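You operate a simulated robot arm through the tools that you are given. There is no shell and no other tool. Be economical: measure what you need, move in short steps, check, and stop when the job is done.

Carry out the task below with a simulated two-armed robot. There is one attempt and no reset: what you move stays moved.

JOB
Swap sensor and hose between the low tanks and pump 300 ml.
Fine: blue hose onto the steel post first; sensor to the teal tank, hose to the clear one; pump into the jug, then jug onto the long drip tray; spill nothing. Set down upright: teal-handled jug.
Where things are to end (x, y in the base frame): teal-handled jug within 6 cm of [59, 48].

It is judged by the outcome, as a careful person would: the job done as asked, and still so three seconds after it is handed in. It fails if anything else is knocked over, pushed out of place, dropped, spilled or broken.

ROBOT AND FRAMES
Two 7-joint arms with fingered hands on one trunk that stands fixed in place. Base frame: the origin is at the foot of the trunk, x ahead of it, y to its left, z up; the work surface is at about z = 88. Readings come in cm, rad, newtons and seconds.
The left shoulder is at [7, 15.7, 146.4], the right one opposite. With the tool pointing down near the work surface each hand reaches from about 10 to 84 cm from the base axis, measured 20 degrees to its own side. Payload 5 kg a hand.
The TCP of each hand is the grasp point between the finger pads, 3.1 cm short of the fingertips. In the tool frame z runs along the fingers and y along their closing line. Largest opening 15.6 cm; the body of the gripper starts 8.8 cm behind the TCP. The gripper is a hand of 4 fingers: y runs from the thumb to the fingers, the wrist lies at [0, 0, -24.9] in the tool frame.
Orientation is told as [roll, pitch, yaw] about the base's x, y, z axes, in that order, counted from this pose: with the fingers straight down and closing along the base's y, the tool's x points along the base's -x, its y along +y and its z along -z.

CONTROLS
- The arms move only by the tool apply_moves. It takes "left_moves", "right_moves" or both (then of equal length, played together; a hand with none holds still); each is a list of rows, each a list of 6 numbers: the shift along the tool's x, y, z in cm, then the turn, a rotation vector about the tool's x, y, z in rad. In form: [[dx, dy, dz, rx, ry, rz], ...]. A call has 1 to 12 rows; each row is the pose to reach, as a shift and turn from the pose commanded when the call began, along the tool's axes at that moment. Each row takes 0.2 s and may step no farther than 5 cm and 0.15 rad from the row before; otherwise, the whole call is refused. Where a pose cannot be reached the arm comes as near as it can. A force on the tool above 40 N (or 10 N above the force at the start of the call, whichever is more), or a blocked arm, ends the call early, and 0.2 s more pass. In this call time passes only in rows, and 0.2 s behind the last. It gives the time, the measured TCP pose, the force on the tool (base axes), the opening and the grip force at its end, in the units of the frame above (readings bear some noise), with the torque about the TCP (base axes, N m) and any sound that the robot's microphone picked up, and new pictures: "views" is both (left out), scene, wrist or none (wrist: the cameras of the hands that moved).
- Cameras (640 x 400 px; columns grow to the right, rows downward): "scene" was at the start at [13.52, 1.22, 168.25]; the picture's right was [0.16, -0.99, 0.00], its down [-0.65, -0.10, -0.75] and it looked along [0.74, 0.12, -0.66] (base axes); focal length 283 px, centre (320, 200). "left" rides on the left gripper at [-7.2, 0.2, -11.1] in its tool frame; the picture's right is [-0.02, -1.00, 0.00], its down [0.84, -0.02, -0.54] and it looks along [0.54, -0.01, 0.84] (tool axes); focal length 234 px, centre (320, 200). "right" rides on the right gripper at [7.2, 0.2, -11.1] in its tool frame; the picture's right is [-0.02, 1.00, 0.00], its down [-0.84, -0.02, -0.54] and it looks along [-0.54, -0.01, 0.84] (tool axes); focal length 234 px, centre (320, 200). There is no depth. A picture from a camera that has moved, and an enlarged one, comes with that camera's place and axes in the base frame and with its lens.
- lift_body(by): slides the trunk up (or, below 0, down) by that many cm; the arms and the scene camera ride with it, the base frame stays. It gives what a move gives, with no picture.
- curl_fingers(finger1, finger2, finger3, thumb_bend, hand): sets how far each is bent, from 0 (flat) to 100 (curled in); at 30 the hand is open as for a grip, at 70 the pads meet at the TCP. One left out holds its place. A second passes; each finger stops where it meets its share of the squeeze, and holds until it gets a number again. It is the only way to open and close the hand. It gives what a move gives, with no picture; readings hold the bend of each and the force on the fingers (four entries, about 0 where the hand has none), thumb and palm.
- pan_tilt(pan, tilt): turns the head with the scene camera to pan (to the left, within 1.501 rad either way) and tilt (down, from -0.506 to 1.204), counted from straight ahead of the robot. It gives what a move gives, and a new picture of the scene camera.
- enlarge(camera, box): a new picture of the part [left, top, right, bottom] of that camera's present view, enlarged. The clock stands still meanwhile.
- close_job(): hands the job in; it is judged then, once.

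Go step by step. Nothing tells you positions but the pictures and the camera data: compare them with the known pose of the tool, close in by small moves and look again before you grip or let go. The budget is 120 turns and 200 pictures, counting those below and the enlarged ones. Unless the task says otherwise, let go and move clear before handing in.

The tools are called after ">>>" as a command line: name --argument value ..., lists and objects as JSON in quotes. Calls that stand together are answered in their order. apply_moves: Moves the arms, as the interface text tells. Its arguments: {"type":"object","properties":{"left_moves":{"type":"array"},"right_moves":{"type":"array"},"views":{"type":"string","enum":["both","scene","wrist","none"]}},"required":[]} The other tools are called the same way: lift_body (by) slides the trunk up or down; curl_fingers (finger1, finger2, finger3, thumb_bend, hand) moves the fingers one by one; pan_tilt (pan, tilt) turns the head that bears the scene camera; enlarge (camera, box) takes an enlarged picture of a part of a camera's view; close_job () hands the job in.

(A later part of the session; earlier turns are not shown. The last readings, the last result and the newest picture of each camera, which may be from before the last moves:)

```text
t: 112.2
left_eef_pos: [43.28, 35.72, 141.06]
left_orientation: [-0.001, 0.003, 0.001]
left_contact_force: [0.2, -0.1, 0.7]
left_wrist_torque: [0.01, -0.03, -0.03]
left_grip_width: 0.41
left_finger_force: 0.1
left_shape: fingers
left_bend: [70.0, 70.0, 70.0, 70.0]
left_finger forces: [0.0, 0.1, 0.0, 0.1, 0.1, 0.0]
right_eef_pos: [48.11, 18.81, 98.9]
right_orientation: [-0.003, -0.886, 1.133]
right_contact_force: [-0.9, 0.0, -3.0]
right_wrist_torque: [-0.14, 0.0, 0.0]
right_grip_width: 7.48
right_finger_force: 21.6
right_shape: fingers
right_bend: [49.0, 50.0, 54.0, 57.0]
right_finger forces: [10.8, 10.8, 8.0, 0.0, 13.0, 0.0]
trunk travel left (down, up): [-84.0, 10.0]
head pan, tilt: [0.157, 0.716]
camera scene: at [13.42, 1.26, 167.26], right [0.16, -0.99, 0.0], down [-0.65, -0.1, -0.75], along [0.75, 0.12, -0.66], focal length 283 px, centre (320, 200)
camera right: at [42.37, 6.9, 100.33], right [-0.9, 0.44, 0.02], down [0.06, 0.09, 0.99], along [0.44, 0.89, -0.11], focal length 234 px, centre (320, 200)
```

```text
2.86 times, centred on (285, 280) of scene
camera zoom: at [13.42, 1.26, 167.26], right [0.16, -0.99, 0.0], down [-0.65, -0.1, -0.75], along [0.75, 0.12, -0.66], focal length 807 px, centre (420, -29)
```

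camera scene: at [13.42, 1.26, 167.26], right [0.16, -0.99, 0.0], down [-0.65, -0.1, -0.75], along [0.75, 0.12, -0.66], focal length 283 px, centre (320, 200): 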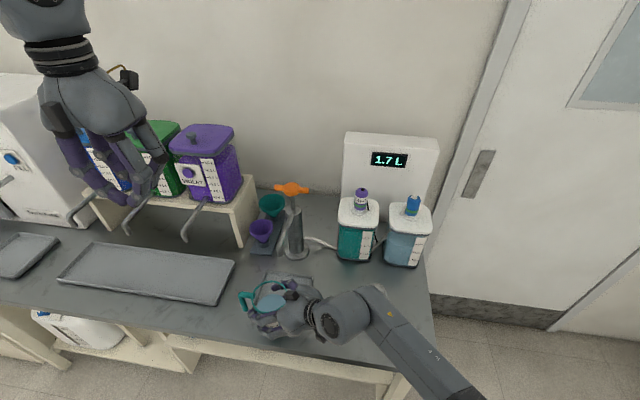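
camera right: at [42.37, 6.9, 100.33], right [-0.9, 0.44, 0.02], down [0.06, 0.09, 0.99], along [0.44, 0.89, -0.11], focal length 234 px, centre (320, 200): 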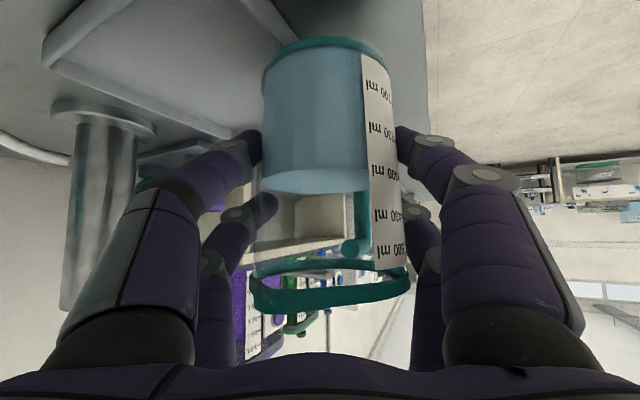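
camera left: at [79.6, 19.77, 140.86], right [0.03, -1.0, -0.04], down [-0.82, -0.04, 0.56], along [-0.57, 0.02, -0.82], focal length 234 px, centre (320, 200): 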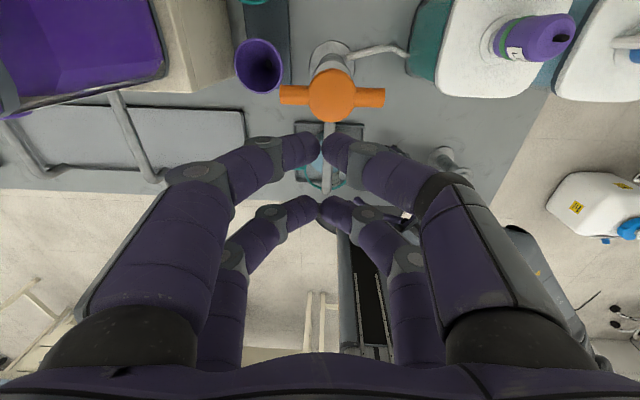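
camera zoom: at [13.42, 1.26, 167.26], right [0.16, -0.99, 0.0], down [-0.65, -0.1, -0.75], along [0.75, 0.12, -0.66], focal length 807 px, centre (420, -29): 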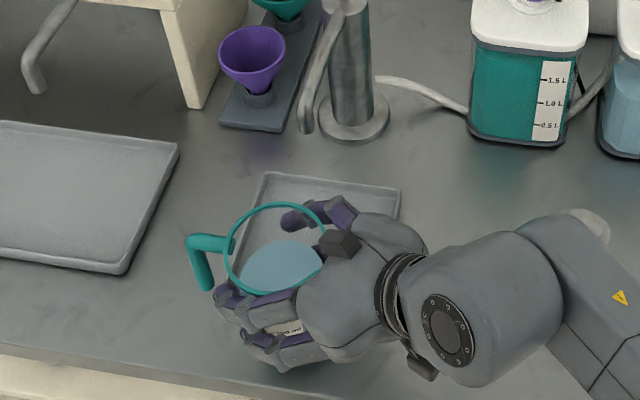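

The jug is clear of the spout. I'll carry it left, level and low, at x≈48 in front of the tray, to y≈47.

>>> apply_moves --right_moves '[[-1.55, 0, -1.27, 0, 0, 0], [-3.0, 1.08, 0.5, 0, 0, 0], [-4.46, 2.16, 2.29, 0, 0, 0], [-5.92, 3.24, 4.07, 0, 0, 0], [-7.37, 4.32, 5.85, 0, 0, 0], [-8.83, 5.4, 7.63, 0, 0, 0], [-10.28, 6.48, 9.42, 0, 0, 0]]'

>>> enlarge --camera "scene" --box '[150, 210, 330, 350]'

```text
t: 113.8
left_eef_pos: [43.28, 35.9, 141.02]
left_orientation: [0.0, 0.003, 0.001]
left_contact_force: [-0.1, 0.0, -0.4]
left_wrist_torque: [-0.05, -0.03, 0.0]
left_grip_width: 0.4
left_finger_force: 0.0
left_shape: fingers
left_bend: [70.0, 70.0, 70.0, 70.0]
left_finger forces: [0.1, 0.1, 0.0, 0.0, 0.0, 0.0]
right_eef_pos: [47.94, 34.17, 100.72]
right_orientation: [-0.004, -0.885, 1.135]
right_contact_force: [0.8, -0.2, -4.0]
right_wrist_torque: [-0.07, 0.01, 0.0]
right_grip_width: 7.47
right_finger_force: 21.4
right_shape: fingers
right_bend: [49.0, 50.0, 54.0, 57.0]
right_finger forces: [10.8, 10.7, 7.9, 0.1, 13.0, 0.1]
trunk travel left (down, up): [-84.0, 10.0]
head pan, tilt: [0.157, 0.716]
camera scene: at [13.55, 1.43, 167.24], right [0.16, -0.99, 0.0], down [-0.65, -0.1, -0.75], along [0.74, 0.12, -0.66], focal length 283 px, centre (320, 200)
camera right: at [42.27, 22.29, 102.27], right [-0.9, 0.44, 0.02], down [0.06, 0.09, 0.99], along [0.44, 0.89, -0.11], focal length 234 px, centre (320, 200)
```

scene: 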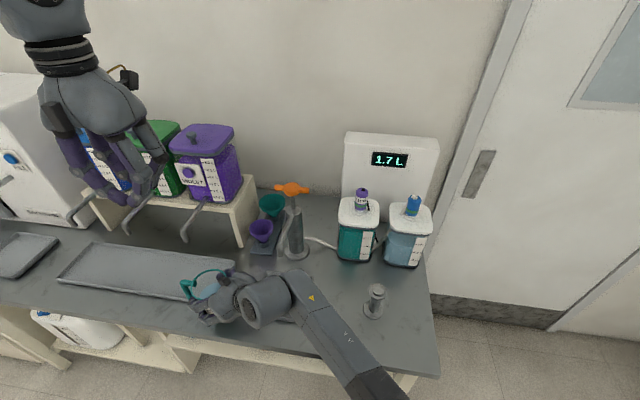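
right: 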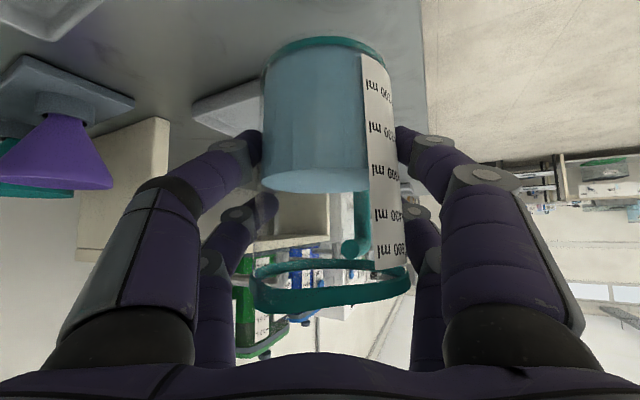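

```text
2.86 times, centred on (240, 280) of scene
camera zoom: at [13.55, 1.43, 167.24], right [0.16, -0.99, 0.0], down [-0.65, -0.1, -0.75], along [0.74, 0.12, -0.66], focal length 807 px, centre (549, -29)
```

zoom: 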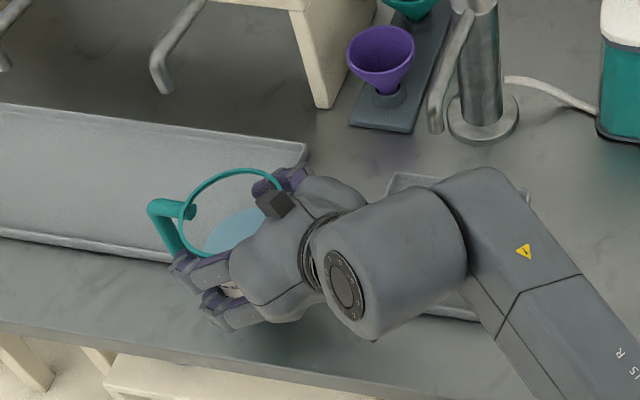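

Steady. Continuing left to y≈46.7.

>>> apply_moves --right_moves '[[-1.43, 1.06, 1.75, 0, 0, 0], [-2.86, 2.12, 3.5, 0, 0, 0], [-4.3, 3.19, 5.26, 0, 0, 0], [-5.73, 4.25, 7.01, 0, 0, 0], [-7.16, 5.31, 8.76, 0, 0, 0]]'

>>> enlarge --camera "scene" --box '[110, 200, 290, 340]'

```text
t: 114.6
left_eef_pos: [43.12, 35.37, 141.18]
left_orientation: [0.003, 0.003, 0.002]
left_contact_force: [-0.5, -0.3, -0.5]
left_wrist_torque: [-0.02, 0.01, 0.01]
left_grip_width: 0.41
left_finger_force: 0.0
left_shape: fingers
left_bend: [70.0, 70.0, 70.0, 70.0]
left_finger forces: [0.0, 0.0, 0.1, 0.0, 0.1, 0.0]
right_eef_pos: [48.31, 35.18, 94.45]
right_orientation: [-0.041, -0.805, 1.137]
right_contact_force: [-11.0, -10.7, 26.0]
right_wrist_torque: [0.32, -0.12, 0.17]
right_grip_width: 7.41
right_finger_force: 31.4
right_shape: fingers
right_bend: [48.0, 49.0, 56.0, 59.0]
right_finger forces: [12.2, 20.9, 19.2, 0.1, 11.4, 0.0]
trunk travel left (down, up): [-84.0, 10.0]
head pan, tilt: [0.157, 0.716]
stopped in row 4 (right hand): the force on the tool passed its limit at 47 N (the readings are from after the stop); the commanded pose is now the measured one
camera scene: at [13.15, 0.88, 167.29], right [0.16, -0.99, 0.0], down [-0.65, -0.1, -0.76], along [0.75, 0.12, -0.66], focal length 283 px, centre (320, 200)
camera right: at [42.34, 23.8, 97.01], right [-0.89, 0.46, -0.01], down [0.08, 0.17, 0.98], along [0.45, 0.87, -0.19], focal length 234 px, centre (320, 200)
```

scene: 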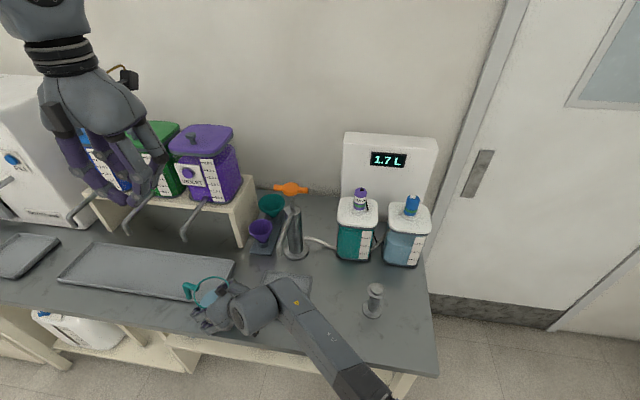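
right: 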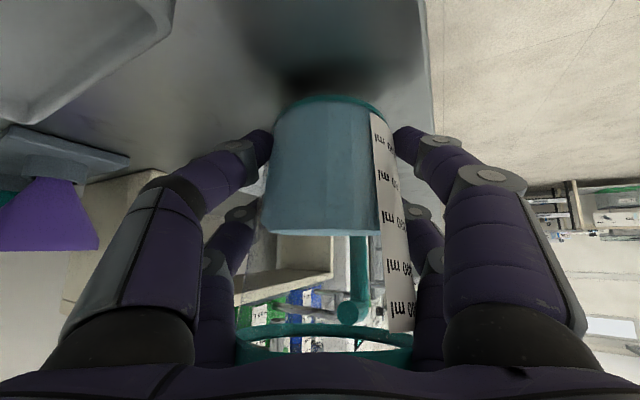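

```text
2.86 times, centred on (200, 270) of scene
camera zoom: at [13.15, 0.88, 167.29], right [0.16, -0.99, 0.0], down [-0.65, -0.1, -0.76], along [0.75, 0.12, -0.66], focal length 807 px, centre (663, 0)
```

zoom: 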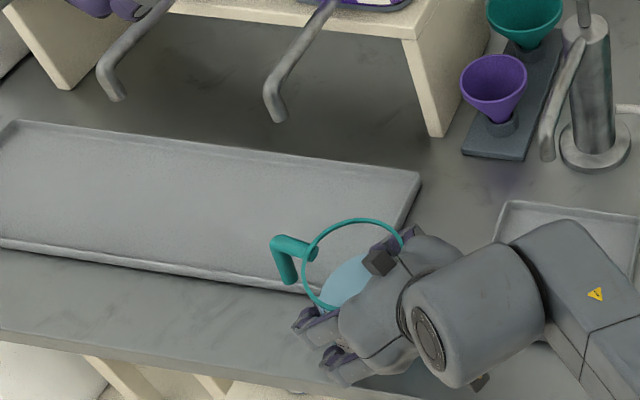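

The arm reached a limit and sagged, pressing the jug onto the bench. Relieving: lifting slightly, restoring the tilt, and checking the jug.

>>> apply_moves --right_moves '[[-0.5, -0.09, -1.2, -0.013, -0.027, 0], [-1.0, -0.18, -2.4, -0.027, -0.053, 0], [-1.46, -0.27, -3.5, -0.041, -0.08, 0]]'

>>> enlarge --camera "scene" --box '[150, 230, 300, 350]'

```text
t: 115.4
left_eef_pos: [43.33, 35.66, 140.95]
left_orientation: [0.0, 0.002, 0.001]
left_contact_force: [0.6, 0.9, 0.1]
left_wrist_torque: [0.0, 0.04, -0.02]
left_grip_width: 0.4
left_finger_force: 0.1
left_shape: fingers
left_bend: [70.0, 70.0, 70.0, 70.0]
left_finger forces: [0.0, 0.0, 0.0, 0.0, 0.1, 0.0]
right_eef_pos: [48.02, 34.16, 97.31]
right_orientation: [0.004, -0.876, 1.14]
right_contact_force: [0.7, 0.1, -3.3]
right_wrist_torque: [-0.11, 0.0, -0.03]
right_grip_width: 7.46
right_finger_force: 27.4
right_shape: fingers
right_bend: [48.0, 50.0, 56.0, 59.0]
right_finger forces: [11.5, 15.4, 16.7, 0.0, 12.2, 0.0]
trunk travel left (down, up): [-84.0, 10.0]
head pan, tilt: [0.157, 0.716]
camera scene: at [13.54, 1.23, 167.24], right [0.16, -0.99, 0.0], down [-0.65, -0.1, -0.75], along [0.74, 0.12, -0.66], focal length 283 px, centre (320, 200)
camera right: at [42.44, 22.19, 99.04], right [-0.9, 0.43, 0.02], down [0.07, 0.1, 0.99], along [0.43, 0.9, -0.12], focal length 234 px, centre (320, 200)
```

scene: 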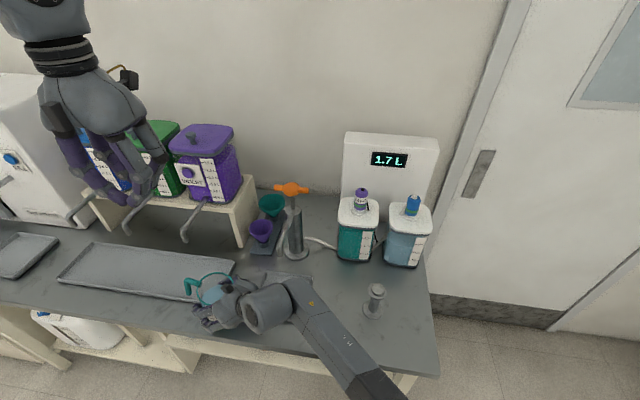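
right: 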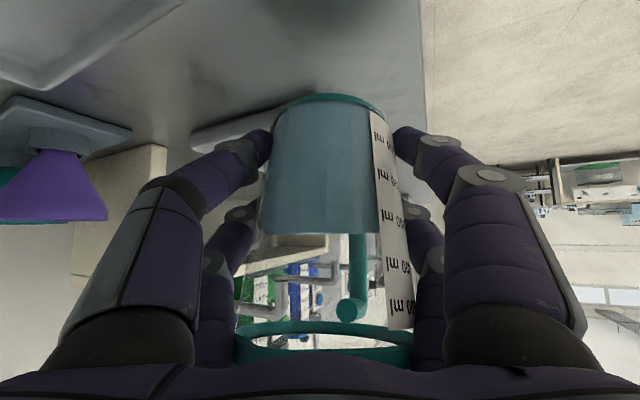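

```text
3.33 times, centred on (225, 290) of scene
camera zoom: at [13.54, 1.23, 167.24], right [0.16, -0.99, 0.0], down [-0.65, -0.1, -0.75], along [0.74, 0.12, -0.66], focal length 942 px, centre (637, -100)
```

zoom: 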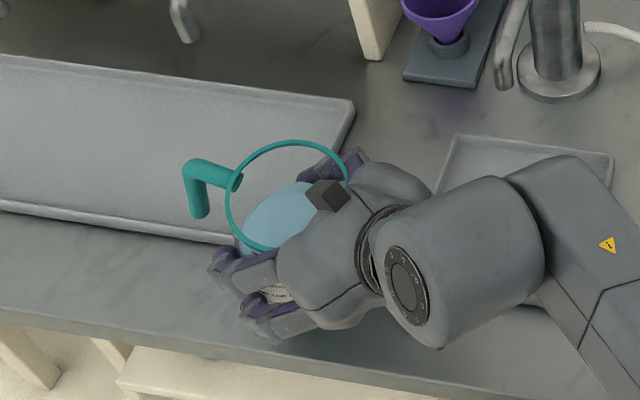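

The jug is still upright and full. The right arm can't go further left, so I'll set the jug down on bare bench between the trays near (57.5, 32.7), and let the left hand take it from there.

>>> apply_moves --right_moves '[[-0.77, 0, -0.64, 0, 0, 0], [-1.15, -2.37, -0.2, 0, 0, 0], [-1.53, -4.74, 0.26, 0, 0, 0], [-1.9, -7.1, 0.72, 0, 0, 0], [-2.29, -9.48, 1.18, 0, 0, 0]]'

>>> enlarge --camera "scene" --box '[180, 210, 330, 330]'

```text
t: 116.6
left_eef_pos: [43.58, 35.76, 140.93]
left_orientation: [0.0, 0.006, 0.002]
left_contact_force: [0.0, -0.7, -0.3]
left_wrist_torque: [-0.01, 0.01, -0.02]
left_grip_width: 0.38
left_finger_force: 0.1
left_shape: fingers
left_bend: [70.0, 70.0, 70.0, 70.0]
left_finger forces: [0.0, 0.0, 0.0, 0.0, 0.1, 0.0]
right_eef_pos: [57.51, 32.37, 98.37]
right_orientation: [0.002, -0.877, 1.138]
right_contact_force: [-0.2, -0.8, -4.1]
right_wrist_torque: [-0.1, 0.02, 0.03]
right_grip_width: 7.43
right_finger_force: 28.1
right_shape: fingers
right_bend: [48.0, 50.0, 56.0, 59.0]
right_finger forces: [11.6, 15.3, 16.6, 0.1, 12.3, 0.0]
trunk travel left (down, up): [-84.0, 10.0]
head pan, tilt: [0.157, 0.716]
camera scene: at [13.69, 1.25, 167.23], right [0.16, -0.99, 0.0], down [-0.65, -0.1, -0.75], along [0.74, 0.12, -0.66], focal length 283 px, centre (320, 200)
camera right: at [51.96, 20.47, 100.09], right [-0.9, 0.43, 0.02], down [0.07, 0.1, 0.99], along [0.42, 0.9, -0.12], focal length 234 px, centre (320, 200)
```

scene: 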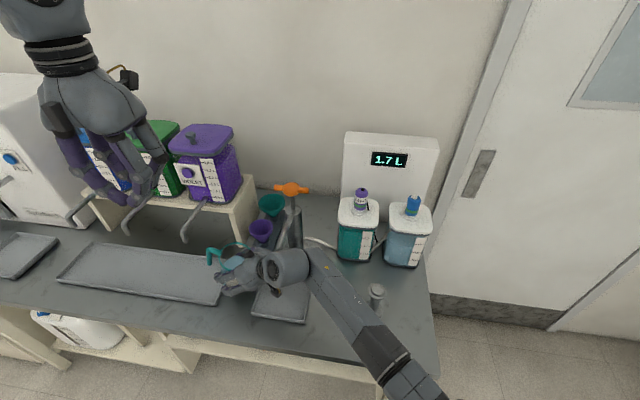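
right: 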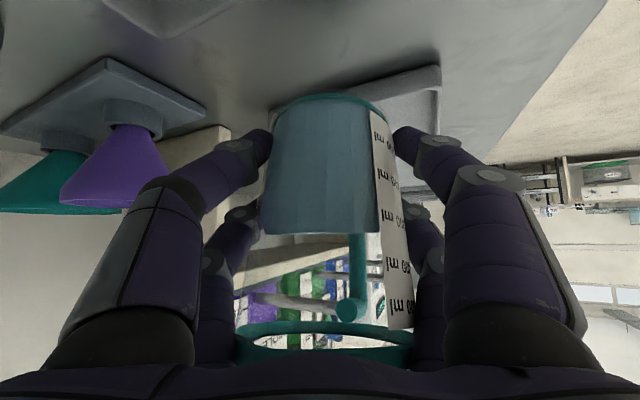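

```text
3.33 times, centred on (255, 270) of scene
camera zoom: at [13.69, 1.25, 167.23], right [0.16, -0.99, 0.0], down [-0.65, -0.1, -0.75], along [0.74, 0.12, -0.66], focal length 942 px, centre (537, -33)
```

zoom: 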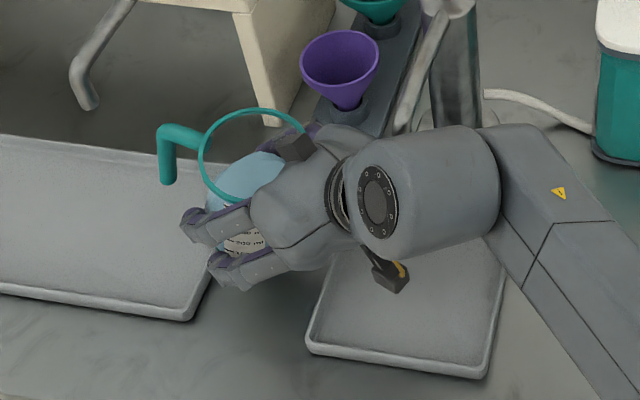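

At this larger x the right arm moves freely, so I'll try continuing left from here in small steps, watching for any sag.

>>> apply_moves --right_moves '[[-1.0, 1.41, 1.2, 0, 0, 0], [-2.0, 2.83, 2.4, 0, 0, 0], [-2.98, 4.24, 3.58, 0, 0, 0]]' --views "none"

```text
t: 117.4
left_eef_pos: [43.39, 35.73, 140.96]
left_orientation: [0.0, 0.003, 0.002]
left_contact_force: [0.1, -0.1, 0.6]
left_wrist_torque: [0.02, 0.04, -0.02]
left_grip_width: 0.38
left_finger_force: 0.1
left_shape: fingers
left_bend: [70.0, 70.0, 70.0, 70.0]
left_finger forces: [0.1, 0.0, 0.1, 0.0, 0.1, 0.0]
right_eef_pos: [55.87, 37.5, 97.54]
right_orientation: [-0.004, -0.864, 1.139]
right_contact_force: [-0.3, 0.4, -3.5]
right_wrist_torque: [-0.12, -0.01, 0.0]
right_grip_width: 7.44
right_finger_force: 27.4
right_shape: fingers
right_bend: [48.0, 50.0, 56.0, 59.0]
right_finger forces: [11.6, 15.2, 16.3, 0.1, 12.3, 0.0]
trunk travel left (down, up): [-84.0, 10.0]
head pan, tilt: [0.157, 0.716]
```

It begins to sag again, so I'll go back, set the jug on the bare bench between the trays, and hand over to the left arm.

>>> apply_moves --right_moves '[[0.7, -1.2, -1.0, 0, -0.01, 0], [1.4, -2.4, -2.05, 0, -0.02, 0], [2.13, -3.6, -3.1, 0, -0.02, 0], [3.0, -3.6, -2.35, 0, -0.02, 0], [3.8, -3.6, -1.67, 0, -0.02, 0]]' --views "none"

>>> apply_moves --right_moves '[[0.2, 0, 0.17, 0, 0, 0], [0.4, 0, 0.34, 0, 0, 0], [0.6, 0, 0.51, 0, 0, 0]]' --views "wrist"

```text
t: 118.6
left_eef_pos: [43.51, 35.74, 140.95]
left_orientation: [-0.001, 0.004, 0.002]
left_contact_force: [0.0, 0.0, 0.1]
left_wrist_torque: [-0.03, 0.02, 0.02]
left_grip_width: 0.39
left_finger_force: 0.1
left_shape: fingers
left_bend: [70.0, 70.0, 70.0, 70.0]
left_finger forces: [0.0, 0.0, 0.0, 0.0, 0.0, 0.0]
right_eef_pos: [57.33, 33.37, 96.41]
right_orientation: [0.004, -0.895, 1.14]
right_contact_force: [0.6, -0.8, -4.3]
right_wrist_torque: [-0.15, 0.01, -0.05]
right_grip_width: 7.45
right_finger_force: 28.1
right_shape: fingers
right_bend: [48.0, 50.0, 56.0, 59.0]
right_finger forces: [11.6, 15.1, 16.2, 0.0, 12.3, 0.1]
trunk travel left (down, up): [-84.0, 10.0]
head pan, tilt: [0.157, 0.716]
```

```text
t: 119.4
left_eef_pos: [43.41, 35.7, 141.04]
left_orientation: [0.001, 0.005, 0.003]
left_contact_force: [0.1, 0.1, -0.4]
left_wrist_torque: [-0.02, 0.0, 0.01]
left_grip_width: 0.43
left_finger_force: 0.1
left_shape: fingers
left_bend: [70.0, 70.0, 70.0, 70.0]
left_finger forces: [0.0, 0.0, 0.0, 0.0, 0.0, 0.1]
right_eef_pos: [57.42, 33.43, 95.97]
right_orientation: [0.003, -0.895, 1.138]
right_contact_force: [0.0, 0.1, -3.6]
right_wrist_torque: [-0.07, 0.01, 0.01]
right_grip_width: 7.41
right_finger_force: 27.2
right_shape: fingers
right_bend: [48.0, 50.0, 56.0, 59.0]
right_finger forces: [11.7, 15.2, 16.1, 0.1, 12.2, 0.0]
trunk travel left (down, up): [-84.0, 10.0]
head pan, tilt: [0.157, 0.716]
camera right: at [51.76, 21.5, 97.22], right [-0.9, 0.43, 0.02], down [0.06, 0.08, 0.99], along [0.43, 0.9, -0.1], focal length 234 px, centre (320, 200)
```

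right: 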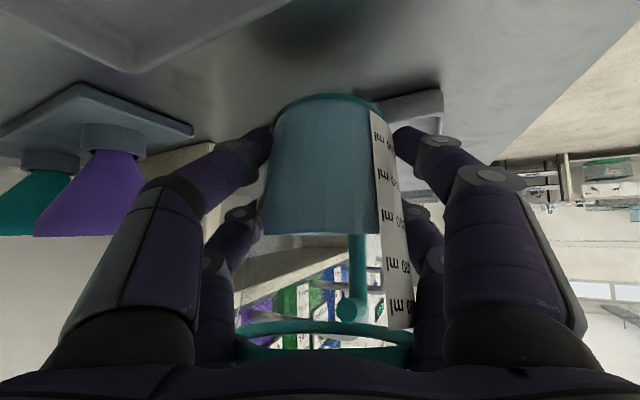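

>>> apply_moves --right_moves '[[0.35, -0.25, -0.42, 0, 0, 0], [0.7, -0.25, -0.1, 0, 0, 0], [1.05, -0.25, 0.18, 0, 0, 0], [1.28, -0.25, 0.36, 0, 0, 0], [1.5, -0.25, 0.55, 0, 0, 0], [1.7, -0.25, 0.7, 0, 0, 0]]' --views "none"

```text
t: 120.8
left_eef_pos: [43.45, 35.85, 141.04]
left_orientation: [0.0, 0.002, 0.001]
left_contact_force: [0.0, 0.2, 0.1]
left_wrist_torque: [-0.01, -0.01, 0.0]
left_grip_width: 0.37
left_finger_force: 0.1
left_shape: fingers
left_bend: [70.0, 70.0, 70.0, 70.0]
left_finger forces: [0.0, 0.1, 0.0, 0.1, 0.0, 0.0]
right_eef_pos: [57.42, 33.0, 94.08]
right_orientation: [0.003, -0.895, 1.141]
right_contact_force: [0.2, -0.5, -4.8]
right_wrist_torque: [-0.13, 0.0, -0.03]
right_grip_width: 7.43
right_finger_force: 26.8
right_shape: fingers
right_bend: [48.0, 50.0, 56.0, 59.0]
right_finger forces: [11.6, 15.0, 16.0, 0.1, 12.3, 0.1]
trunk travel left (down, up): [-84.0, 10.0]
head pan, tilt: [0.157, 0.716]
```

>>> apply_moves --right_moves '[[0.19, 0, 0.16, 0, 0, 0], [0.38, 0, 0.31, 0, 0, 0], [0.58, 0, 0.47, 0, 0, 0]]' --views "none"

>>> enlarge --camera "right" --box '[220, 20, 440, 260]'

```text
t: 121.6
left_eef_pos: [43.28, 35.68, 141.2]
left_orientation: [0.001, 0.0, 0.002]
left_contact_force: [0.3, -0.8, 0.8]
left_wrist_torque: [0.0, 0.0, 0.02]
left_grip_width: 0.42
left_finger_force: 0.0
left_shape: fingers
left_bend: [70.0, 70.0, 70.0, 70.0]
left_finger forces: [0.1, 0.0, 0.1, 0.0, 0.0, 0.0]
right_eef_pos: [57.36, 32.8, 93.87]
right_orientation: [0.0, -0.905, 1.14]
right_contact_force: [-1.0, -3.4, 14.1]
right_wrist_torque: [0.76, 0.34, 0.13]
right_grip_width: 7.42
right_finger_force: 31.4
right_shape: fingers
right_bend: [48.0, 50.0, 56.0, 59.0]
right_finger forces: [13.6, 16.7, 21.2, 0.0, 10.8, 0.0]
trunk travel left (down, up): [-84.0, 10.0]
head pan, tilt: [0.157, 0.716]
```

```text
1.67 times, centred on (330, 140) of right
camera zoom: at [51.71, 20.98, 95.11], right [-0.9, 0.43, 0.02], down [0.06, 0.07, 1.0], along [0.43, 0.9, -0.09], focal length 390 px, centre (303, 300)
```

zoom: 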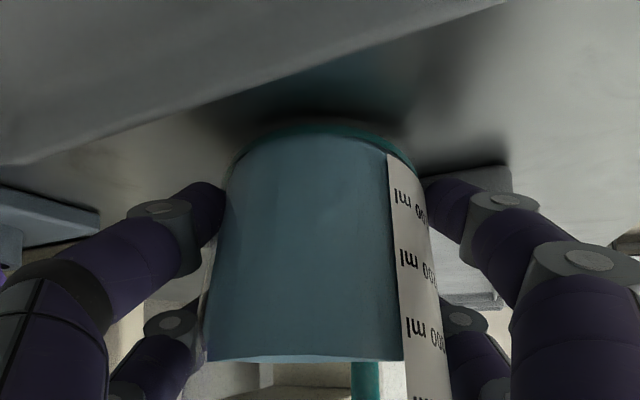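

It touches the bench now. Relaxing the grip gradually so the jug settles flat.

>>> curl_fingers --hand "right" --finger1 49 --finger2 51 --finger3 53 --thumb_bend 55

>>> curl_fingers --hand "right" --finger1 47 --finger2 48 --finger3 49 --thumb_bend 50

>>> curl_fingers --hand "right" --finger1 37 --finger2 37 --finger3 37 --thumb_bend 37

>>> enlarge --camera "right" --box '[170, 20, 470, 380]'

```text
t: 122.6
left_eef_pos: [43.31, 35.79, 140.91]
left_orientation: [0.001, 0.004, 0.002]
left_contact_force: [0.0, 0.1, 0.9]
left_wrist_torque: [0.04, -0.01, -0.02]
left_grip_width: 0.41
left_finger_force: 0.0
left_shape: fingers
left_bend: [70.0, 70.0, 70.0, 70.0]
left_finger forces: [0.1, 0.1, 0.0, 0.1, 0.0, 0.1]
right_eef_pos: [57.33, 32.89, 93.3]
right_orientation: [0.001, -0.896, 1.14]
right_contact_force: [-0.5, 0.1, -2.0]
right_wrist_torque: [-0.01, 0.1, 0.05]
right_grip_width: 7.75
right_finger_force: 1.5
right_shape: fingers
right_bend: [47.0, 50.0, 53.0, 55.0]
right_finger forces: [1.7, 0.9, 1.1, 0.0, 0.7, 0.0]
trunk travel left (down, up): [-84.0, 10.0]
head pan, tilt: [0.157, 0.716]
```

```text
t: 123.6
left_eef_pos: [43.35, 35.74, 141.09]
left_orientation: [0.0, 0.003, 0.001]
left_contact_force: [-0.5, -0.4, 0.0]
left_wrist_torque: [-0.01, 0.0, 0.0]
left_grip_width: 0.39
left_finger_force: 0.0
left_shape: fingers
left_bend: [70.0, 70.0, 70.0, 70.0]
left_finger forces: [0.0, 0.0, 0.0, 0.0, 0.0, 0.0]
right_eef_pos: [57.33, 32.94, 93.39]
right_orientation: [0.001, -0.897, 1.14]
right_contact_force: [-0.2, -0.3, 0.7]
right_wrist_torque: [0.12, 0.09, 0.01]
right_grip_width: 8.86
right_finger_force: 1.3
right_shape: fingers
right_bend: [46.0, 48.0, 49.0, 50.0]
right_finger forces: [1.0, 0.1, 1.1, 0.1, 0.0, 0.0]
trunk travel left (down, up): [-84.0, 10.0]
head pan, tilt: [0.157, 0.716]
```

```text
t: 124.6
left_eef_pos: [43.37, 35.69, 141.01]
left_orientation: [0.0, 0.003, 0.003]
left_contact_force: [0.3, -0.4, -0.3]
left_wrist_torque: [0.03, 0.02, -0.01]
left_grip_width: 0.41
left_finger_force: 0.0
left_shape: fingers
left_bend: [70.0, 70.0, 70.0, 70.0]
left_finger forces: [0.0, 0.0, 0.0, 0.1, 0.1, 0.0]
right_eef_pos: [57.25, 32.87, 93.39]
right_orientation: [0.0, -0.898, 1.14]
right_contact_force: [0.2, -1.3, -0.2]
right_wrist_torque: [0.04, 0.01, 0.01]
right_grip_width: 13.19
right_finger_force: 0.6
right_shape: fingers
right_bend: [37.0, 37.0, 37.0, 37.0]
right_finger forces: [0.0, 0.1, 0.8, 0.0, 0.0, 0.0]
trunk travel left (down, up): [-84.0, 10.0]
head pan, tilt: [0.157, 0.716]
```

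```text
1.11 times, centred on (320, 200) of right
camera zoom: at [51.73, 20.94, 94.73], right [-0.9, 0.43, 0.02], down [0.06, 0.08, 0.99], along [0.43, 0.9, -0.1], focal length 260 px, centre (320, 200)
```

zoom: 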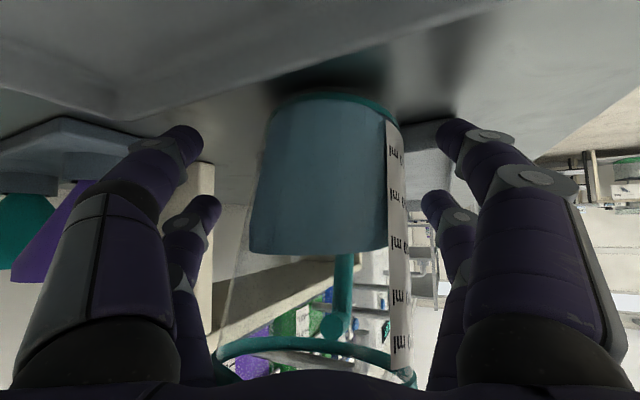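

The jug stands on the bench. Retracting the right hand backward and up, then out of the way.

>>> apply_moves --right_moves '[[1.1, 0, -2.97, 0, 0, 0], [2.1, 0, -6.6, 0, 0, 0], [3.1, 0, -10.3, 0, 0, 0], [3.4, 0, -13.9, 0, 0, 0], [1.8, 0, -18.0, 0, 0, 0], [0, 0, -22.0, 0, 0, 0], [-2, 0, -26, 0, 0, 0], [-4, 0, -30, 0, 0, 0]]' --views "scene"

```text
t: 126.4
left_eef_pos: [43.35, 35.64, 141.16]
left_orientation: [0.001, 0.003, 0.001]
left_contact_force: [0.4, -0.1, -0.6]
left_wrist_torque: [0.01, -0.02, -0.01]
left_grip_width: 0.39
left_finger_force: 0.0
left_shape: fingers
left_bend: [70.0, 70.0, 70.0, 70.0]
left_finger forces: [0.0, 0.1, 0.1, 0.0, 0.1, 0.0]
right_eef_pos: [48.61, 13.51, 115.32]
right_orientation: [0.002, -0.898, 1.139]
right_contact_force: [-0.1, 0.0, 0.4]
right_wrist_torque: [0.0, -0.06, -0.05]
right_grip_width: 13.27
right_finger_force: 0.1
right_shape: fingers
right_bend: [37.0, 37.0, 37.0, 37.0]
right_finger forces: [0.1, 0.0, 0.1, 0.0, 0.0, 0.1]
trunk travel left (down, up): [-84.0, 10.0]
head pan, tilt: [0.157, 0.716]
camera scene: at [13.46, 1.12, 167.25], right [0.16, -0.99, 0.0], down [-0.65, -0.1, -0.75], along [0.74, 0.12, -0.66], focal length 283 px, centre (320, 200)
```

scene: 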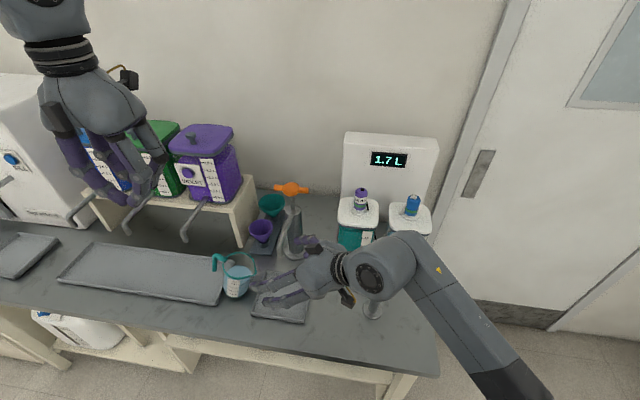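

Jug stands between the trays. Now the right arm clears away while the left hand opens and takes the same tilted posture.

>>> curl_fingers --hand "left" --finger1 37 --finger2 37 --finger3 37 --thumb_bend 37

>>> apply_moves --right_moves '[[1.3, -1.7, -3.6, 0, 0, 0], [2.6, -3.4, -7.2, 0, 0, 0], [3.9, -5, -10.8, 0, 0, 0], [5.1, -6.7, -14.4, 0, 0, 0], [6.4, -8.4, -18, 0, 0, 0], [7.7, -10, -21.6, 0, 0, 0], [9, -11.7, -25.2, 0, 0, 0], [10.3, -13.4, -28.9, 0, 0, 0]]' --left_moves '[[-1.1, -1, 0.75, 0, -0.11, 0], [-2.2, -2, 1.5, 0, -0.22, 0], [-3.4, -3, 2.2, 0, -0.34, 0], [-4.5, -4, 3, 0, -0.45, 0], [-5.6, -5, 3.7, 0, -0.56, 0], [-6.8, -6, 4.5, 0, -0.68, 0], [-7.9, -7, 5.2, 0, -0.79, 0], [-9, -8, 6, 0, -0.9, 0]]' --views "none"

```text
t: 127.4
left_eef_pos: [43.35, 35.8, 141.0]
left_orientation: [0.0, 0.003, 0.002]
left_contact_force: [-0.8, -0.3, -0.7]
left_wrist_torque: [-0.02, -0.05, -0.01]
left_grip_width: 13.27
left_finger_force: 0.2
left_shape: fingers
left_bend: [37.0, 37.0, 37.0, 37.0]
left_finger forces: [0.0, 0.0, 0.0, 0.0, 0.0, 0.0]
right_eef_pos: [48.68, 13.8, 115.12]
right_orientation: [0.001, -0.898, 1.139]
right_contact_force: [-0.9, 0.2, -0.8]
right_wrist_torque: [0.03, 0.03, 0.02]
right_grip_width: 13.29
right_finger_force: 0.1
right_shape: fingers
right_bend: [37.0, 37.0, 37.0, 37.0]
right_finger forces: [0.1, 0.0, 0.1, 0.0, 0.0, 0.0]
trunk travel left (down, up): [-84.0, 10.0]
head pan, tilt: [0.157, 0.716]
```

```text
t: 129.2
left_eef_pos: [52.4, 27.53, 135.15]
left_orientation: [0.001, -0.897, 0.0]
left_contact_force: [-0.4, 0.2, 0.3]
left_wrist_torque: [0.05, 0.03, 0.0]
left_grip_width: 13.22
left_finger_force: 0.1
left_shape: fingers
left_bend: [37.0, 37.0, 37.0, 37.0]
left_finger forces: [0.0, 0.1, 0.1, 0.1, 0.1, 0.1]
right_eef_pos: [48.66, -18.06, 125.29]
right_orientation: [0.004, -0.899, 1.139]
right_contact_force: [0.2, -0.7, 0.0]
right_wrist_torque: [0.03, 0.02, 0.02]
right_grip_width: 13.24
right_finger_force: 0.1
right_shape: fingers
right_bend: [37.0, 37.0, 37.0, 37.0]
right_finger forces: [0.0, 0.0, 0.0, 0.0, 0.0, 0.1]
trunk travel left (down, up): [-84.0, 10.0]
head pan, tilt: [0.157, 0.716]
```

>>> apply_moves --left_moves '[[1.3, -0.5, 0.9, -0.105, 0, -0.084], [2.7, -1.1, 1.8, -0.211, 0, -0.168], [4, -1.7, 2.8, -0.317, 0, -0.252], [5.3, -2.2, 3.7, -0.422, 0, -0.336], [6.7, -2.8, 4.6, -0.528, 0, -0.42], [8, -3.4, 5.5, -0.634, 0, -0.505], [9.4, -4, 6.5, -0.74, 0, -0.589], [10.7, -4.5, 7.4, -0.845, 0, -0.673]]' --views "wrist"

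```text
t: 131.0
left_eef_pos: [51.64, 23.43, 122.09]
left_orientation: [0.006, -0.897, 1.08]
left_contact_force: [-0.3, -0.2, 0.2]
left_wrist_torque: [0.01, 0.01, 0.03]
left_grip_width: 13.29
left_finger_force: 0.1
left_shape: fingers
left_bend: [37.0, 37.0, 37.0, 37.0]
left_finger forces: [0.0, 0.0, 0.1, 0.0, 0.1, 0.0]
left hand out of reach, approached as far as the arm can: row 2
right_eef_pos: [48.97, -17.91, 125.04]
right_orientation: [0.002, -0.895, 1.138]
right_contact_force: [0.3, 0.5, 0.0]
right_wrist_torque: [0.0, -0.03, 0.02]
right_grip_width: 13.26
right_finger_force: 0.1
right_shape: fingers
right_bend: [37.0, 37.0, 37.0, 37.0]
right_finger forces: [0.1, 0.0, 0.1, 0.0, 0.1, 0.0]
trunk travel left (down, up): [-84.0, 10.0]
head pan, tilt: [0.157, 0.716]
camera left: at [49.63, 19.74, 134.55], right [0.89, -0.45, 0.02], down [-0.43, -0.85, -0.32], along [0.16, 0.27, -0.95], focal length 234 px, centre (320, 200)
```

left: 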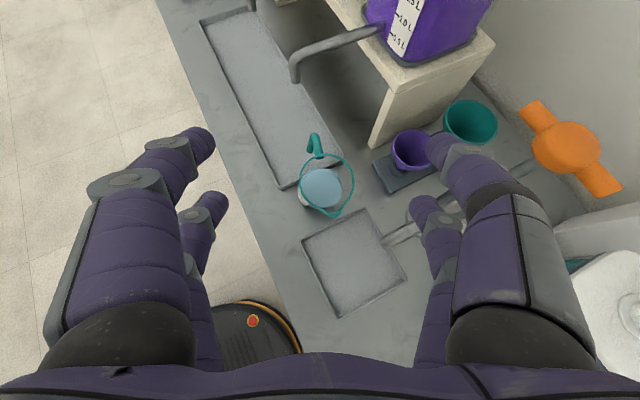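

Good top view: jug centre ≈ (57.4, 32.8), handle toward +y, tap tip ≈ (60, 47.5, 105.5). To avoid the pump spout I'll first go nearer to me, then descend.

>>> apply_moves --left_moves '[[-0.04, 2.64, 0.05, 0, 0, 0], [-0.08, 5.28, 0.1, 0, 0, 0], [3.4, 5.28, 2.9, 0, 0, 0], [6.9, 5.28, 5.6, 0, 0, 0], [10.3, 5.28, 8.4, 0, 0, 0]]' --views "none"

```text
t: 132.2
left_eef_pos: [46.9, 27.47, 110.59]
left_orientation: [0.0, -0.893, 1.083]
left_contact_force: [-1.2, 0.8, 0.4]
left_wrist_torque: [0.0, 0.01, -0.03]
left_grip_width: 13.27
left_finger_force: 0.2
left_shape: fingers
left_bend: [37.0, 37.0, 37.0, 37.0]
left_finger forces: [0.0, 0.0, 0.0, 0.0, 0.0, 0.1]
left hand out of reach, approached as far as the arm can: row 5
right_eef_pos: [48.57, -17.91, 125.32]
right_orientation: [0.0, -0.897, 1.142]
right_contact_force: [-0.1, 0.0, 0.9]
right_wrist_torque: [-0.01, -0.01, 0.0]
right_grip_width: 13.24
right_finger_force: 0.0
right_shape: fingers
right_bend: [37.0, 37.0, 37.0, 37.0]
right_finger forces: [0.0, 0.0, 0.0, 0.0, 0.0, 0.0]
trunk travel left (down, up): [-84.0, 10.0]
head pan, tilt: [0.157, 0.716]
```

The left arm nears its limit there; lowering the trunk brings the hand straight down without changing the arm.

>>> lift_body --by -14.8

>>> apply_moves --left_moves '[[-0.9, -3.0, 1.2, 0, 0, 0]]' --views "wrist"

```text
t: 133.9
left_eef_pos: [46.82, 27.42, 95.64]
left_orientation: [0.002, -0.896, 1.079]
left_contact_force: [0.8, -0.7, -0.7]
left_wrist_torque: [-0.01, 0.01, -0.02]
left_grip_width: 13.27
left_finger_force: 0.0
left_shape: fingers
left_bend: [37.0, 37.0, 37.0, 37.0]
left_finger forces: [0.0, 0.0, 0.0, 0.1, 0.0, 0.0]
right_eef_pos: [48.76, -17.9, 110.45]
right_orientation: [0.002, -0.897, 1.141]
right_contact_force: [-0.2, 0.4, -0.2]
right_wrist_torque: [0.03, 0.03, 0.0]
right_grip_width: 13.25
right_finger_force: 0.1
right_shape: fingers
right_bend: [37.0, 37.0, 37.0, 37.0]
right_finger forces: [0.0, 0.0, 0.1, 0.1, 0.1, 0.0]
trunk travel left (down, up): [-69.2, 24.8]
head pan, tilt: [0.157, 0.716]
```

```text
t: 134.3
left_eef_pos: [50.38, 27.67, 95.64]
left_orientation: [0.004, -0.892, 1.078]
left_contact_force: [0.6, 0.2, -0.3]
left_wrist_torque: [0.01, 0.03, 0.03]
left_grip_width: 13.3
left_finger_force: 0.1
left_shape: fingers
left_bend: [37.0, 37.0, 37.0, 37.0]
left_finger forces: [0.1, 0.0, 0.0, 0.1, 0.0, 0.0]
left hand out of reach, approached as far as the arm can: row 1
right_eef_pos: [48.8, -17.95, 110.36]
right_orientation: [0.004, -0.898, 1.139]
right_contact_force: [0.2, 0.1, 0.5]
right_wrist_torque: [0.05, 0.01, 0.0]
right_grip_width: 13.25
right_finger_force: 0.0
right_shape: fingers
right_bend: [37.0, 37.0, 37.0, 37.0]
right_finger forces: [0.0, 0.1, 0.0, 0.0, 0.1, 0.1]
trunk travel left (down, up): [-69.2, 24.8]
head pan, tilt: [0.157, 0.716]
camera left: at [48.27, 24.05, 108.16], right [0.89, -0.46, 0.02], down [-0.43, -0.85, -0.31], along [0.16, 0.27, -0.95], focal length 234 px, centre (320, 200)
```

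left: 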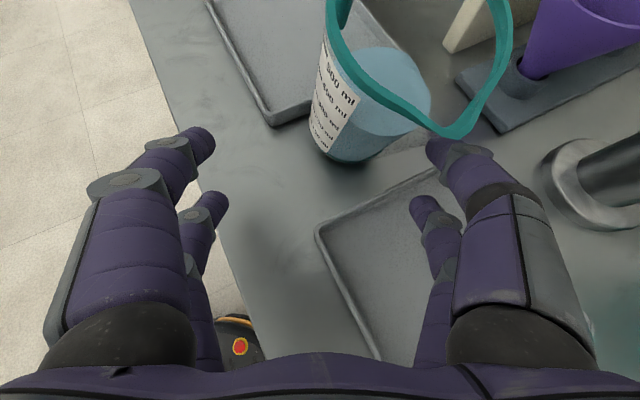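

I need to go about 3.5 cm to the hand's right; lowering the trunk further (with both hands raised equally) gives that room.

>>> apply_moves --left_moves '[[-3.1, 0, -2.5, 0, 0, 0], [-6.2, 0, -5, 0, 0, 0], [-9.4, 0, -7.5, 0, 0, 0]]' --right_moves '[[-3.1, 0, -2.5, 0, 0, 0], [-6.2, 0, -5, 0, 0, 0], [-9.4, 0, -7.5, 0, 0, 0]]' --views "none"

>>> lift_body --by -12

>>> apply_moves --left_moves '[[0.1, -1.8, -0.2, 0, 0, 0], [0.33, -3.7, -0.4, 0, 0, 0]]' --views "wrist"

```text
t: 135.2
left_eef_pos: [50.19, 27.53, 107.71]
left_orientation: [0.0, -0.896, 1.081]
left_contact_force: [-0.3, 0.8, 0.8]
left_wrist_torque: [0.0, -0.01, 0.06]
left_grip_width: 13.29
left_finger_force: 0.0
left_shape: fingers
left_bend: [37.0, 37.0, 37.0, 37.0]
left_finger forces: [0.0, 0.0, 0.0, 0.1, 0.0, 0.0]
right_eef_pos: [48.83, -17.92, 122.64]
right_orientation: [0.004, -0.898, 1.14]
right_contact_force: [0.2, 0.6, 0.8]
right_wrist_torque: [0.02, -0.04, -0.02]
right_grip_width: 13.25
right_finger_force: 0.0
right_shape: fingers
right_bend: [37.0, 37.0, 37.0, 37.0]
right_finger forces: [0.1, 0.1, 0.1, 0.0, 0.0, 0.0]
trunk travel left (down, up): [-69.2, 24.8]
head pan, tilt: [0.157, 0.716]
```

```text
t: 136.7
left_eef_pos: [50.16, 27.53, 95.71]
left_orientation: [0.003, -0.895, 1.078]
left_contact_force: [-0.2, -0.1, -1.0]
left_wrist_torque: [0.01, -0.03, -0.01]
left_grip_width: 13.3
left_finger_force: 0.1
left_shape: fingers
left_bend: [37.0, 37.0, 37.0, 37.0]
left_finger forces: [0.1, 0.0, 0.0, 0.1, 0.1, 0.0]
right_eef_pos: [48.76, -18.0, 110.56]
right_orientation: [0.001, -0.898, 1.139]
right_contact_force: [-0.2, 1.8, 0.5]
right_wrist_torque: [-0.03, -0.03, 0.01]
right_grip_width: 13.26
right_finger_force: 0.0
right_shape: fingers
right_bend: [37.0, 37.0, 37.0, 37.0]
right_finger forces: [0.1, 0.0, 0.0, 0.0, 0.0, 0.0]
trunk travel left (down, up): [-57.2, 36.8]
head pan, tilt: [0.157, 0.716]
```

```text
t: 137.2
left_eef_pos: [53.28, 25.46, 95.49]
left_orientation: [0.004, -0.895, 1.078]
left_contact_force: [-0.6, 0.0, 0.0]
left_wrist_torque: [-0.02, 0.01, 0.0]
left_grip_width: 13.28
left_finger_force: 0.2
left_shape: fingers
left_bend: [37.0, 37.0, 37.0, 37.0]
left_finger forces: [0.1, 0.0, 0.1, 0.0, 0.0, 0.0]
right_eef_pos: [48.92, -17.88, 110.61]
right_orientation: [0.004, -0.897, 1.138]
right_contact_force: [0.8, 0.9, 0.0]
right_wrist_torque: [-0.03, 0.03, -0.02]
right_grip_width: 13.26
right_finger_force: 0.0
right_shape: fingers
right_bend: [37.0, 37.0, 37.0, 37.0]
right_finger forces: [0.1, 0.1, 0.0, 0.0, 0.0, 0.0]
trunk travel left (down, up): [-57.2, 36.8]
head pan, tilt: [0.157, 0.716]
camera left: at [51.26, 21.86, 108.07], right [0.89, -0.46, 0.02], down [-0.43, -0.85, -0.31], along [0.16, 0.27, -0.95], focal length 234 px, centre (320, 200)
```

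left: 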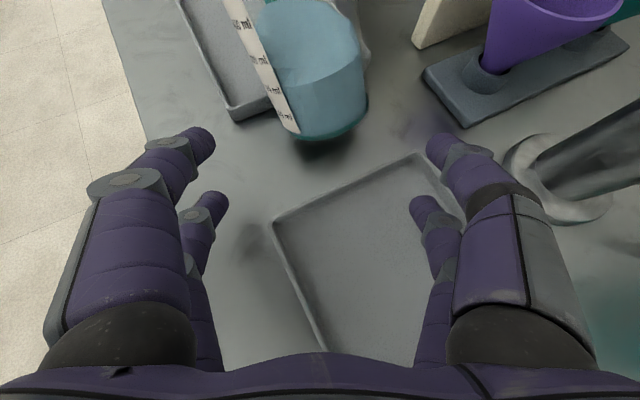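

>>> enlarge --camera "left" --box '[200, 0, 460, 160]'

>>> enlarge --camera "scene" --box '[180, 120, 340, 300]'

```text
2.46 times, centred on (330, 80) of left
camera zoom: at [51.26, 21.86, 108.07], right [0.89, -0.46, 0.02], down [-0.43, -0.85, -0.31], along [0.16, 0.27, -0.95], focal length 576 px, centre (295, 495)
```

zoom: 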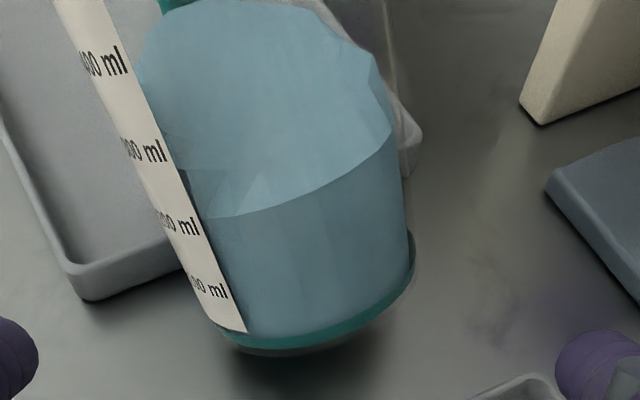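

```text
2.22 times, centred on (260, 210) of scene
camera zoom: at [13.58, 1.2, 140.44], right [0.16, -0.99, 0.0], down [-0.65, -0.1, -0.75], along [0.74, 0.12, -0.66], focal length 628 px, centre (453, 178)
```

zoom: 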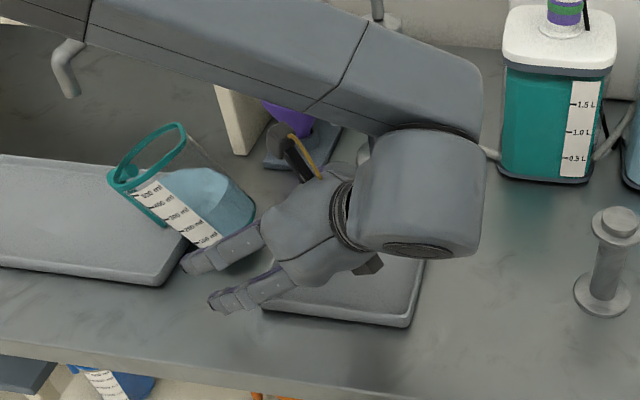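

The jug has been tipped and now leans on its handle (my rising finger must have caught its lip), but nothing looks spilled. I'll back the left hand off and up carefully, then realign the hand to the leaning jug so I can grip it and set it upright.

>>> apply_moves --left_moves '[[2.5, 0, -3.1, 0, 0, 0], [-0.6, 0, -5.6, 0, 0, 0], [-3.7, 0, -8.1, 0, 0, 0], [-6.8, 0, -10.6, 0, 0, 0], [-10, 0, -13.1, 0, 0, 0], [-10, 0, -13.1, 0.044, 0.097, -0.055], [-10, 0, -13.1, 0.088, 0.194, -0.11], [-10, 0, -13.1, 0.132, 0.29, -0.166], [-10, 0, -13.1, 0.176, 0.387, -0.221], [-10, 0, -13.1, 0.22, 0.484, -0.276]]' --views "wrist"

>>> enlarge --camera "scene" --box '[180, 150, 290, 260]'

```text
t: 138.4
left_eef_pos: [50.96, 21.8, 109.21]
left_orientation: [0.025, -0.89, 1.062]
left_contact_force: [-5.9, 8.9, -1.2]
left_wrist_torque: [0.06, 0.09, 0.66]
left_grip_width: 12.53
left_finger_force: 7.2
left_shape: fingers
left_bend: [37.0, 37.0, 40.0, 39.0]
left_finger forces: [0.0, 0.0, 5.0, 0.1, 9.1, 0.0]
right_eef_pos: [48.89, -17.86, 110.71]
right_orientation: [0.002, -0.897, 1.14]
right_contact_force: [0.0, -0.1, 0.3]
right_wrist_torque: [0.01, -0.01, 0.02]
right_grip_width: 13.25
right_finger_force: 0.2
right_shape: fingers
right_bend: [37.0, 37.0, 37.0, 37.0]
right_finger forces: [0.0, 0.0, 0.1, 0.0, 0.1, 0.1]
trunk travel left (down, up): [-57.2, 36.8]
head pan, tilt: [0.157, 0.716]
stopped in row 5 (left hand): the force on the tool passed its limit at 57 N (the readings are from after the stop); the commanded pose is now the measured one
camera left: at [49.22, 18.31, 121.63], right [0.89, -0.46, 0.0], down [-0.43, -0.85, -0.31], along [0.14, 0.27, -0.95], focal length 234 px, centre (320, 200)
```

left: 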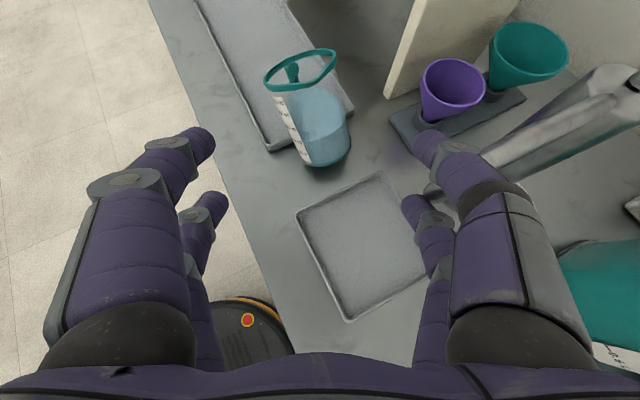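

```text
3.64 times, centred on (235, 205) of scene
camera zoom: at [13.43, 1.26, 140.48], right [0.16, -0.99, 0.0], down [-0.65, -0.1, -0.75], along [0.75, 0.12, -0.66], focal length 1028 px, centre (629, 182)
```

zoom: 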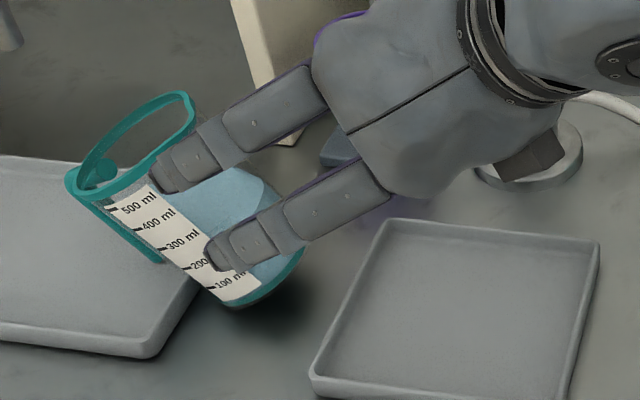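

The hand's right finger caught the pump spout while rising; backing down and away toward me at once, then up.

>>> apply_moves --left_moves '[[0.8, 0.3, 0.5, 0, 0, 0], [1.6, 0.9, 0.9, 0, 0, 0], [2.5, 3.5, -0.2, 0, 0, 0], [3.4, 6.6, -1.6, 0, 0, 0], [0.3, 7, -4.2, 0, 0, 0], [-2.8, 7, -6.8, 0, 0, 0]]' --views "none"

>>> enlarge --camera "scene" --box '[200, 80, 440, 280]'

```text
t: 139.8
left_eef_pos: [43.27, 21.72, 115.74]
left_orientation: [0.023, -0.888, 1.058]
left_contact_force: [-0.2, -0.7, 0.0]
left_wrist_torque: [-0.01, -0.02, 0.0]
left_grip_width: 13.24
left_finger_force: 0.0
left_shape: fingers
left_bend: [37.0, 37.0, 37.0, 37.0]
left_finger forces: [0.0, 0.0, 0.0, 0.0, 0.0, 0.1]
right_eef_pos: [48.8, -17.92, 110.68]
right_orientation: [0.002, -0.897, 1.142]
right_contact_force: [0.2, -0.8, 0.0]
right_wrist_torque: [-0.01, 0.01, -0.01]
right_grip_width: 13.24
right_finger_force: 0.1
right_shape: fingers
right_bend: [37.0, 37.0, 37.0, 37.0]
right_finger forces: [0.0, 0.0, 0.0, 0.0, 0.1, 0.1]
trunk travel left (down, up): [-57.2, 36.8]
head pan, tilt: [0.157, 0.716]
```

```text
2.00 times, centred on (320, 180) of scene
camera zoom: at [13.35, 1.17, 140.46], right [0.16, -0.99, 0.0], down [-0.65, -0.1, -0.75], along [0.75, 0.12, -0.66], focal length 565 px, centre (320, 240)
```

zoom: 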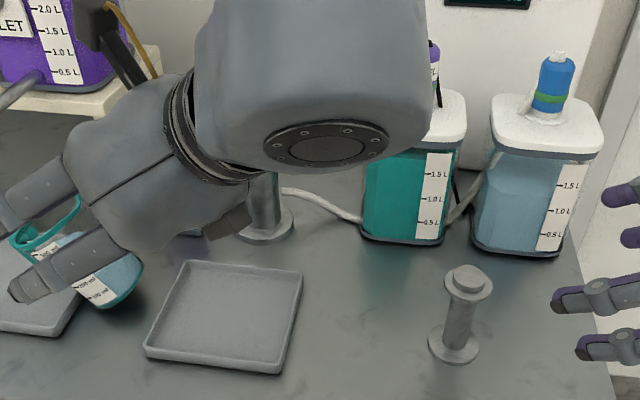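

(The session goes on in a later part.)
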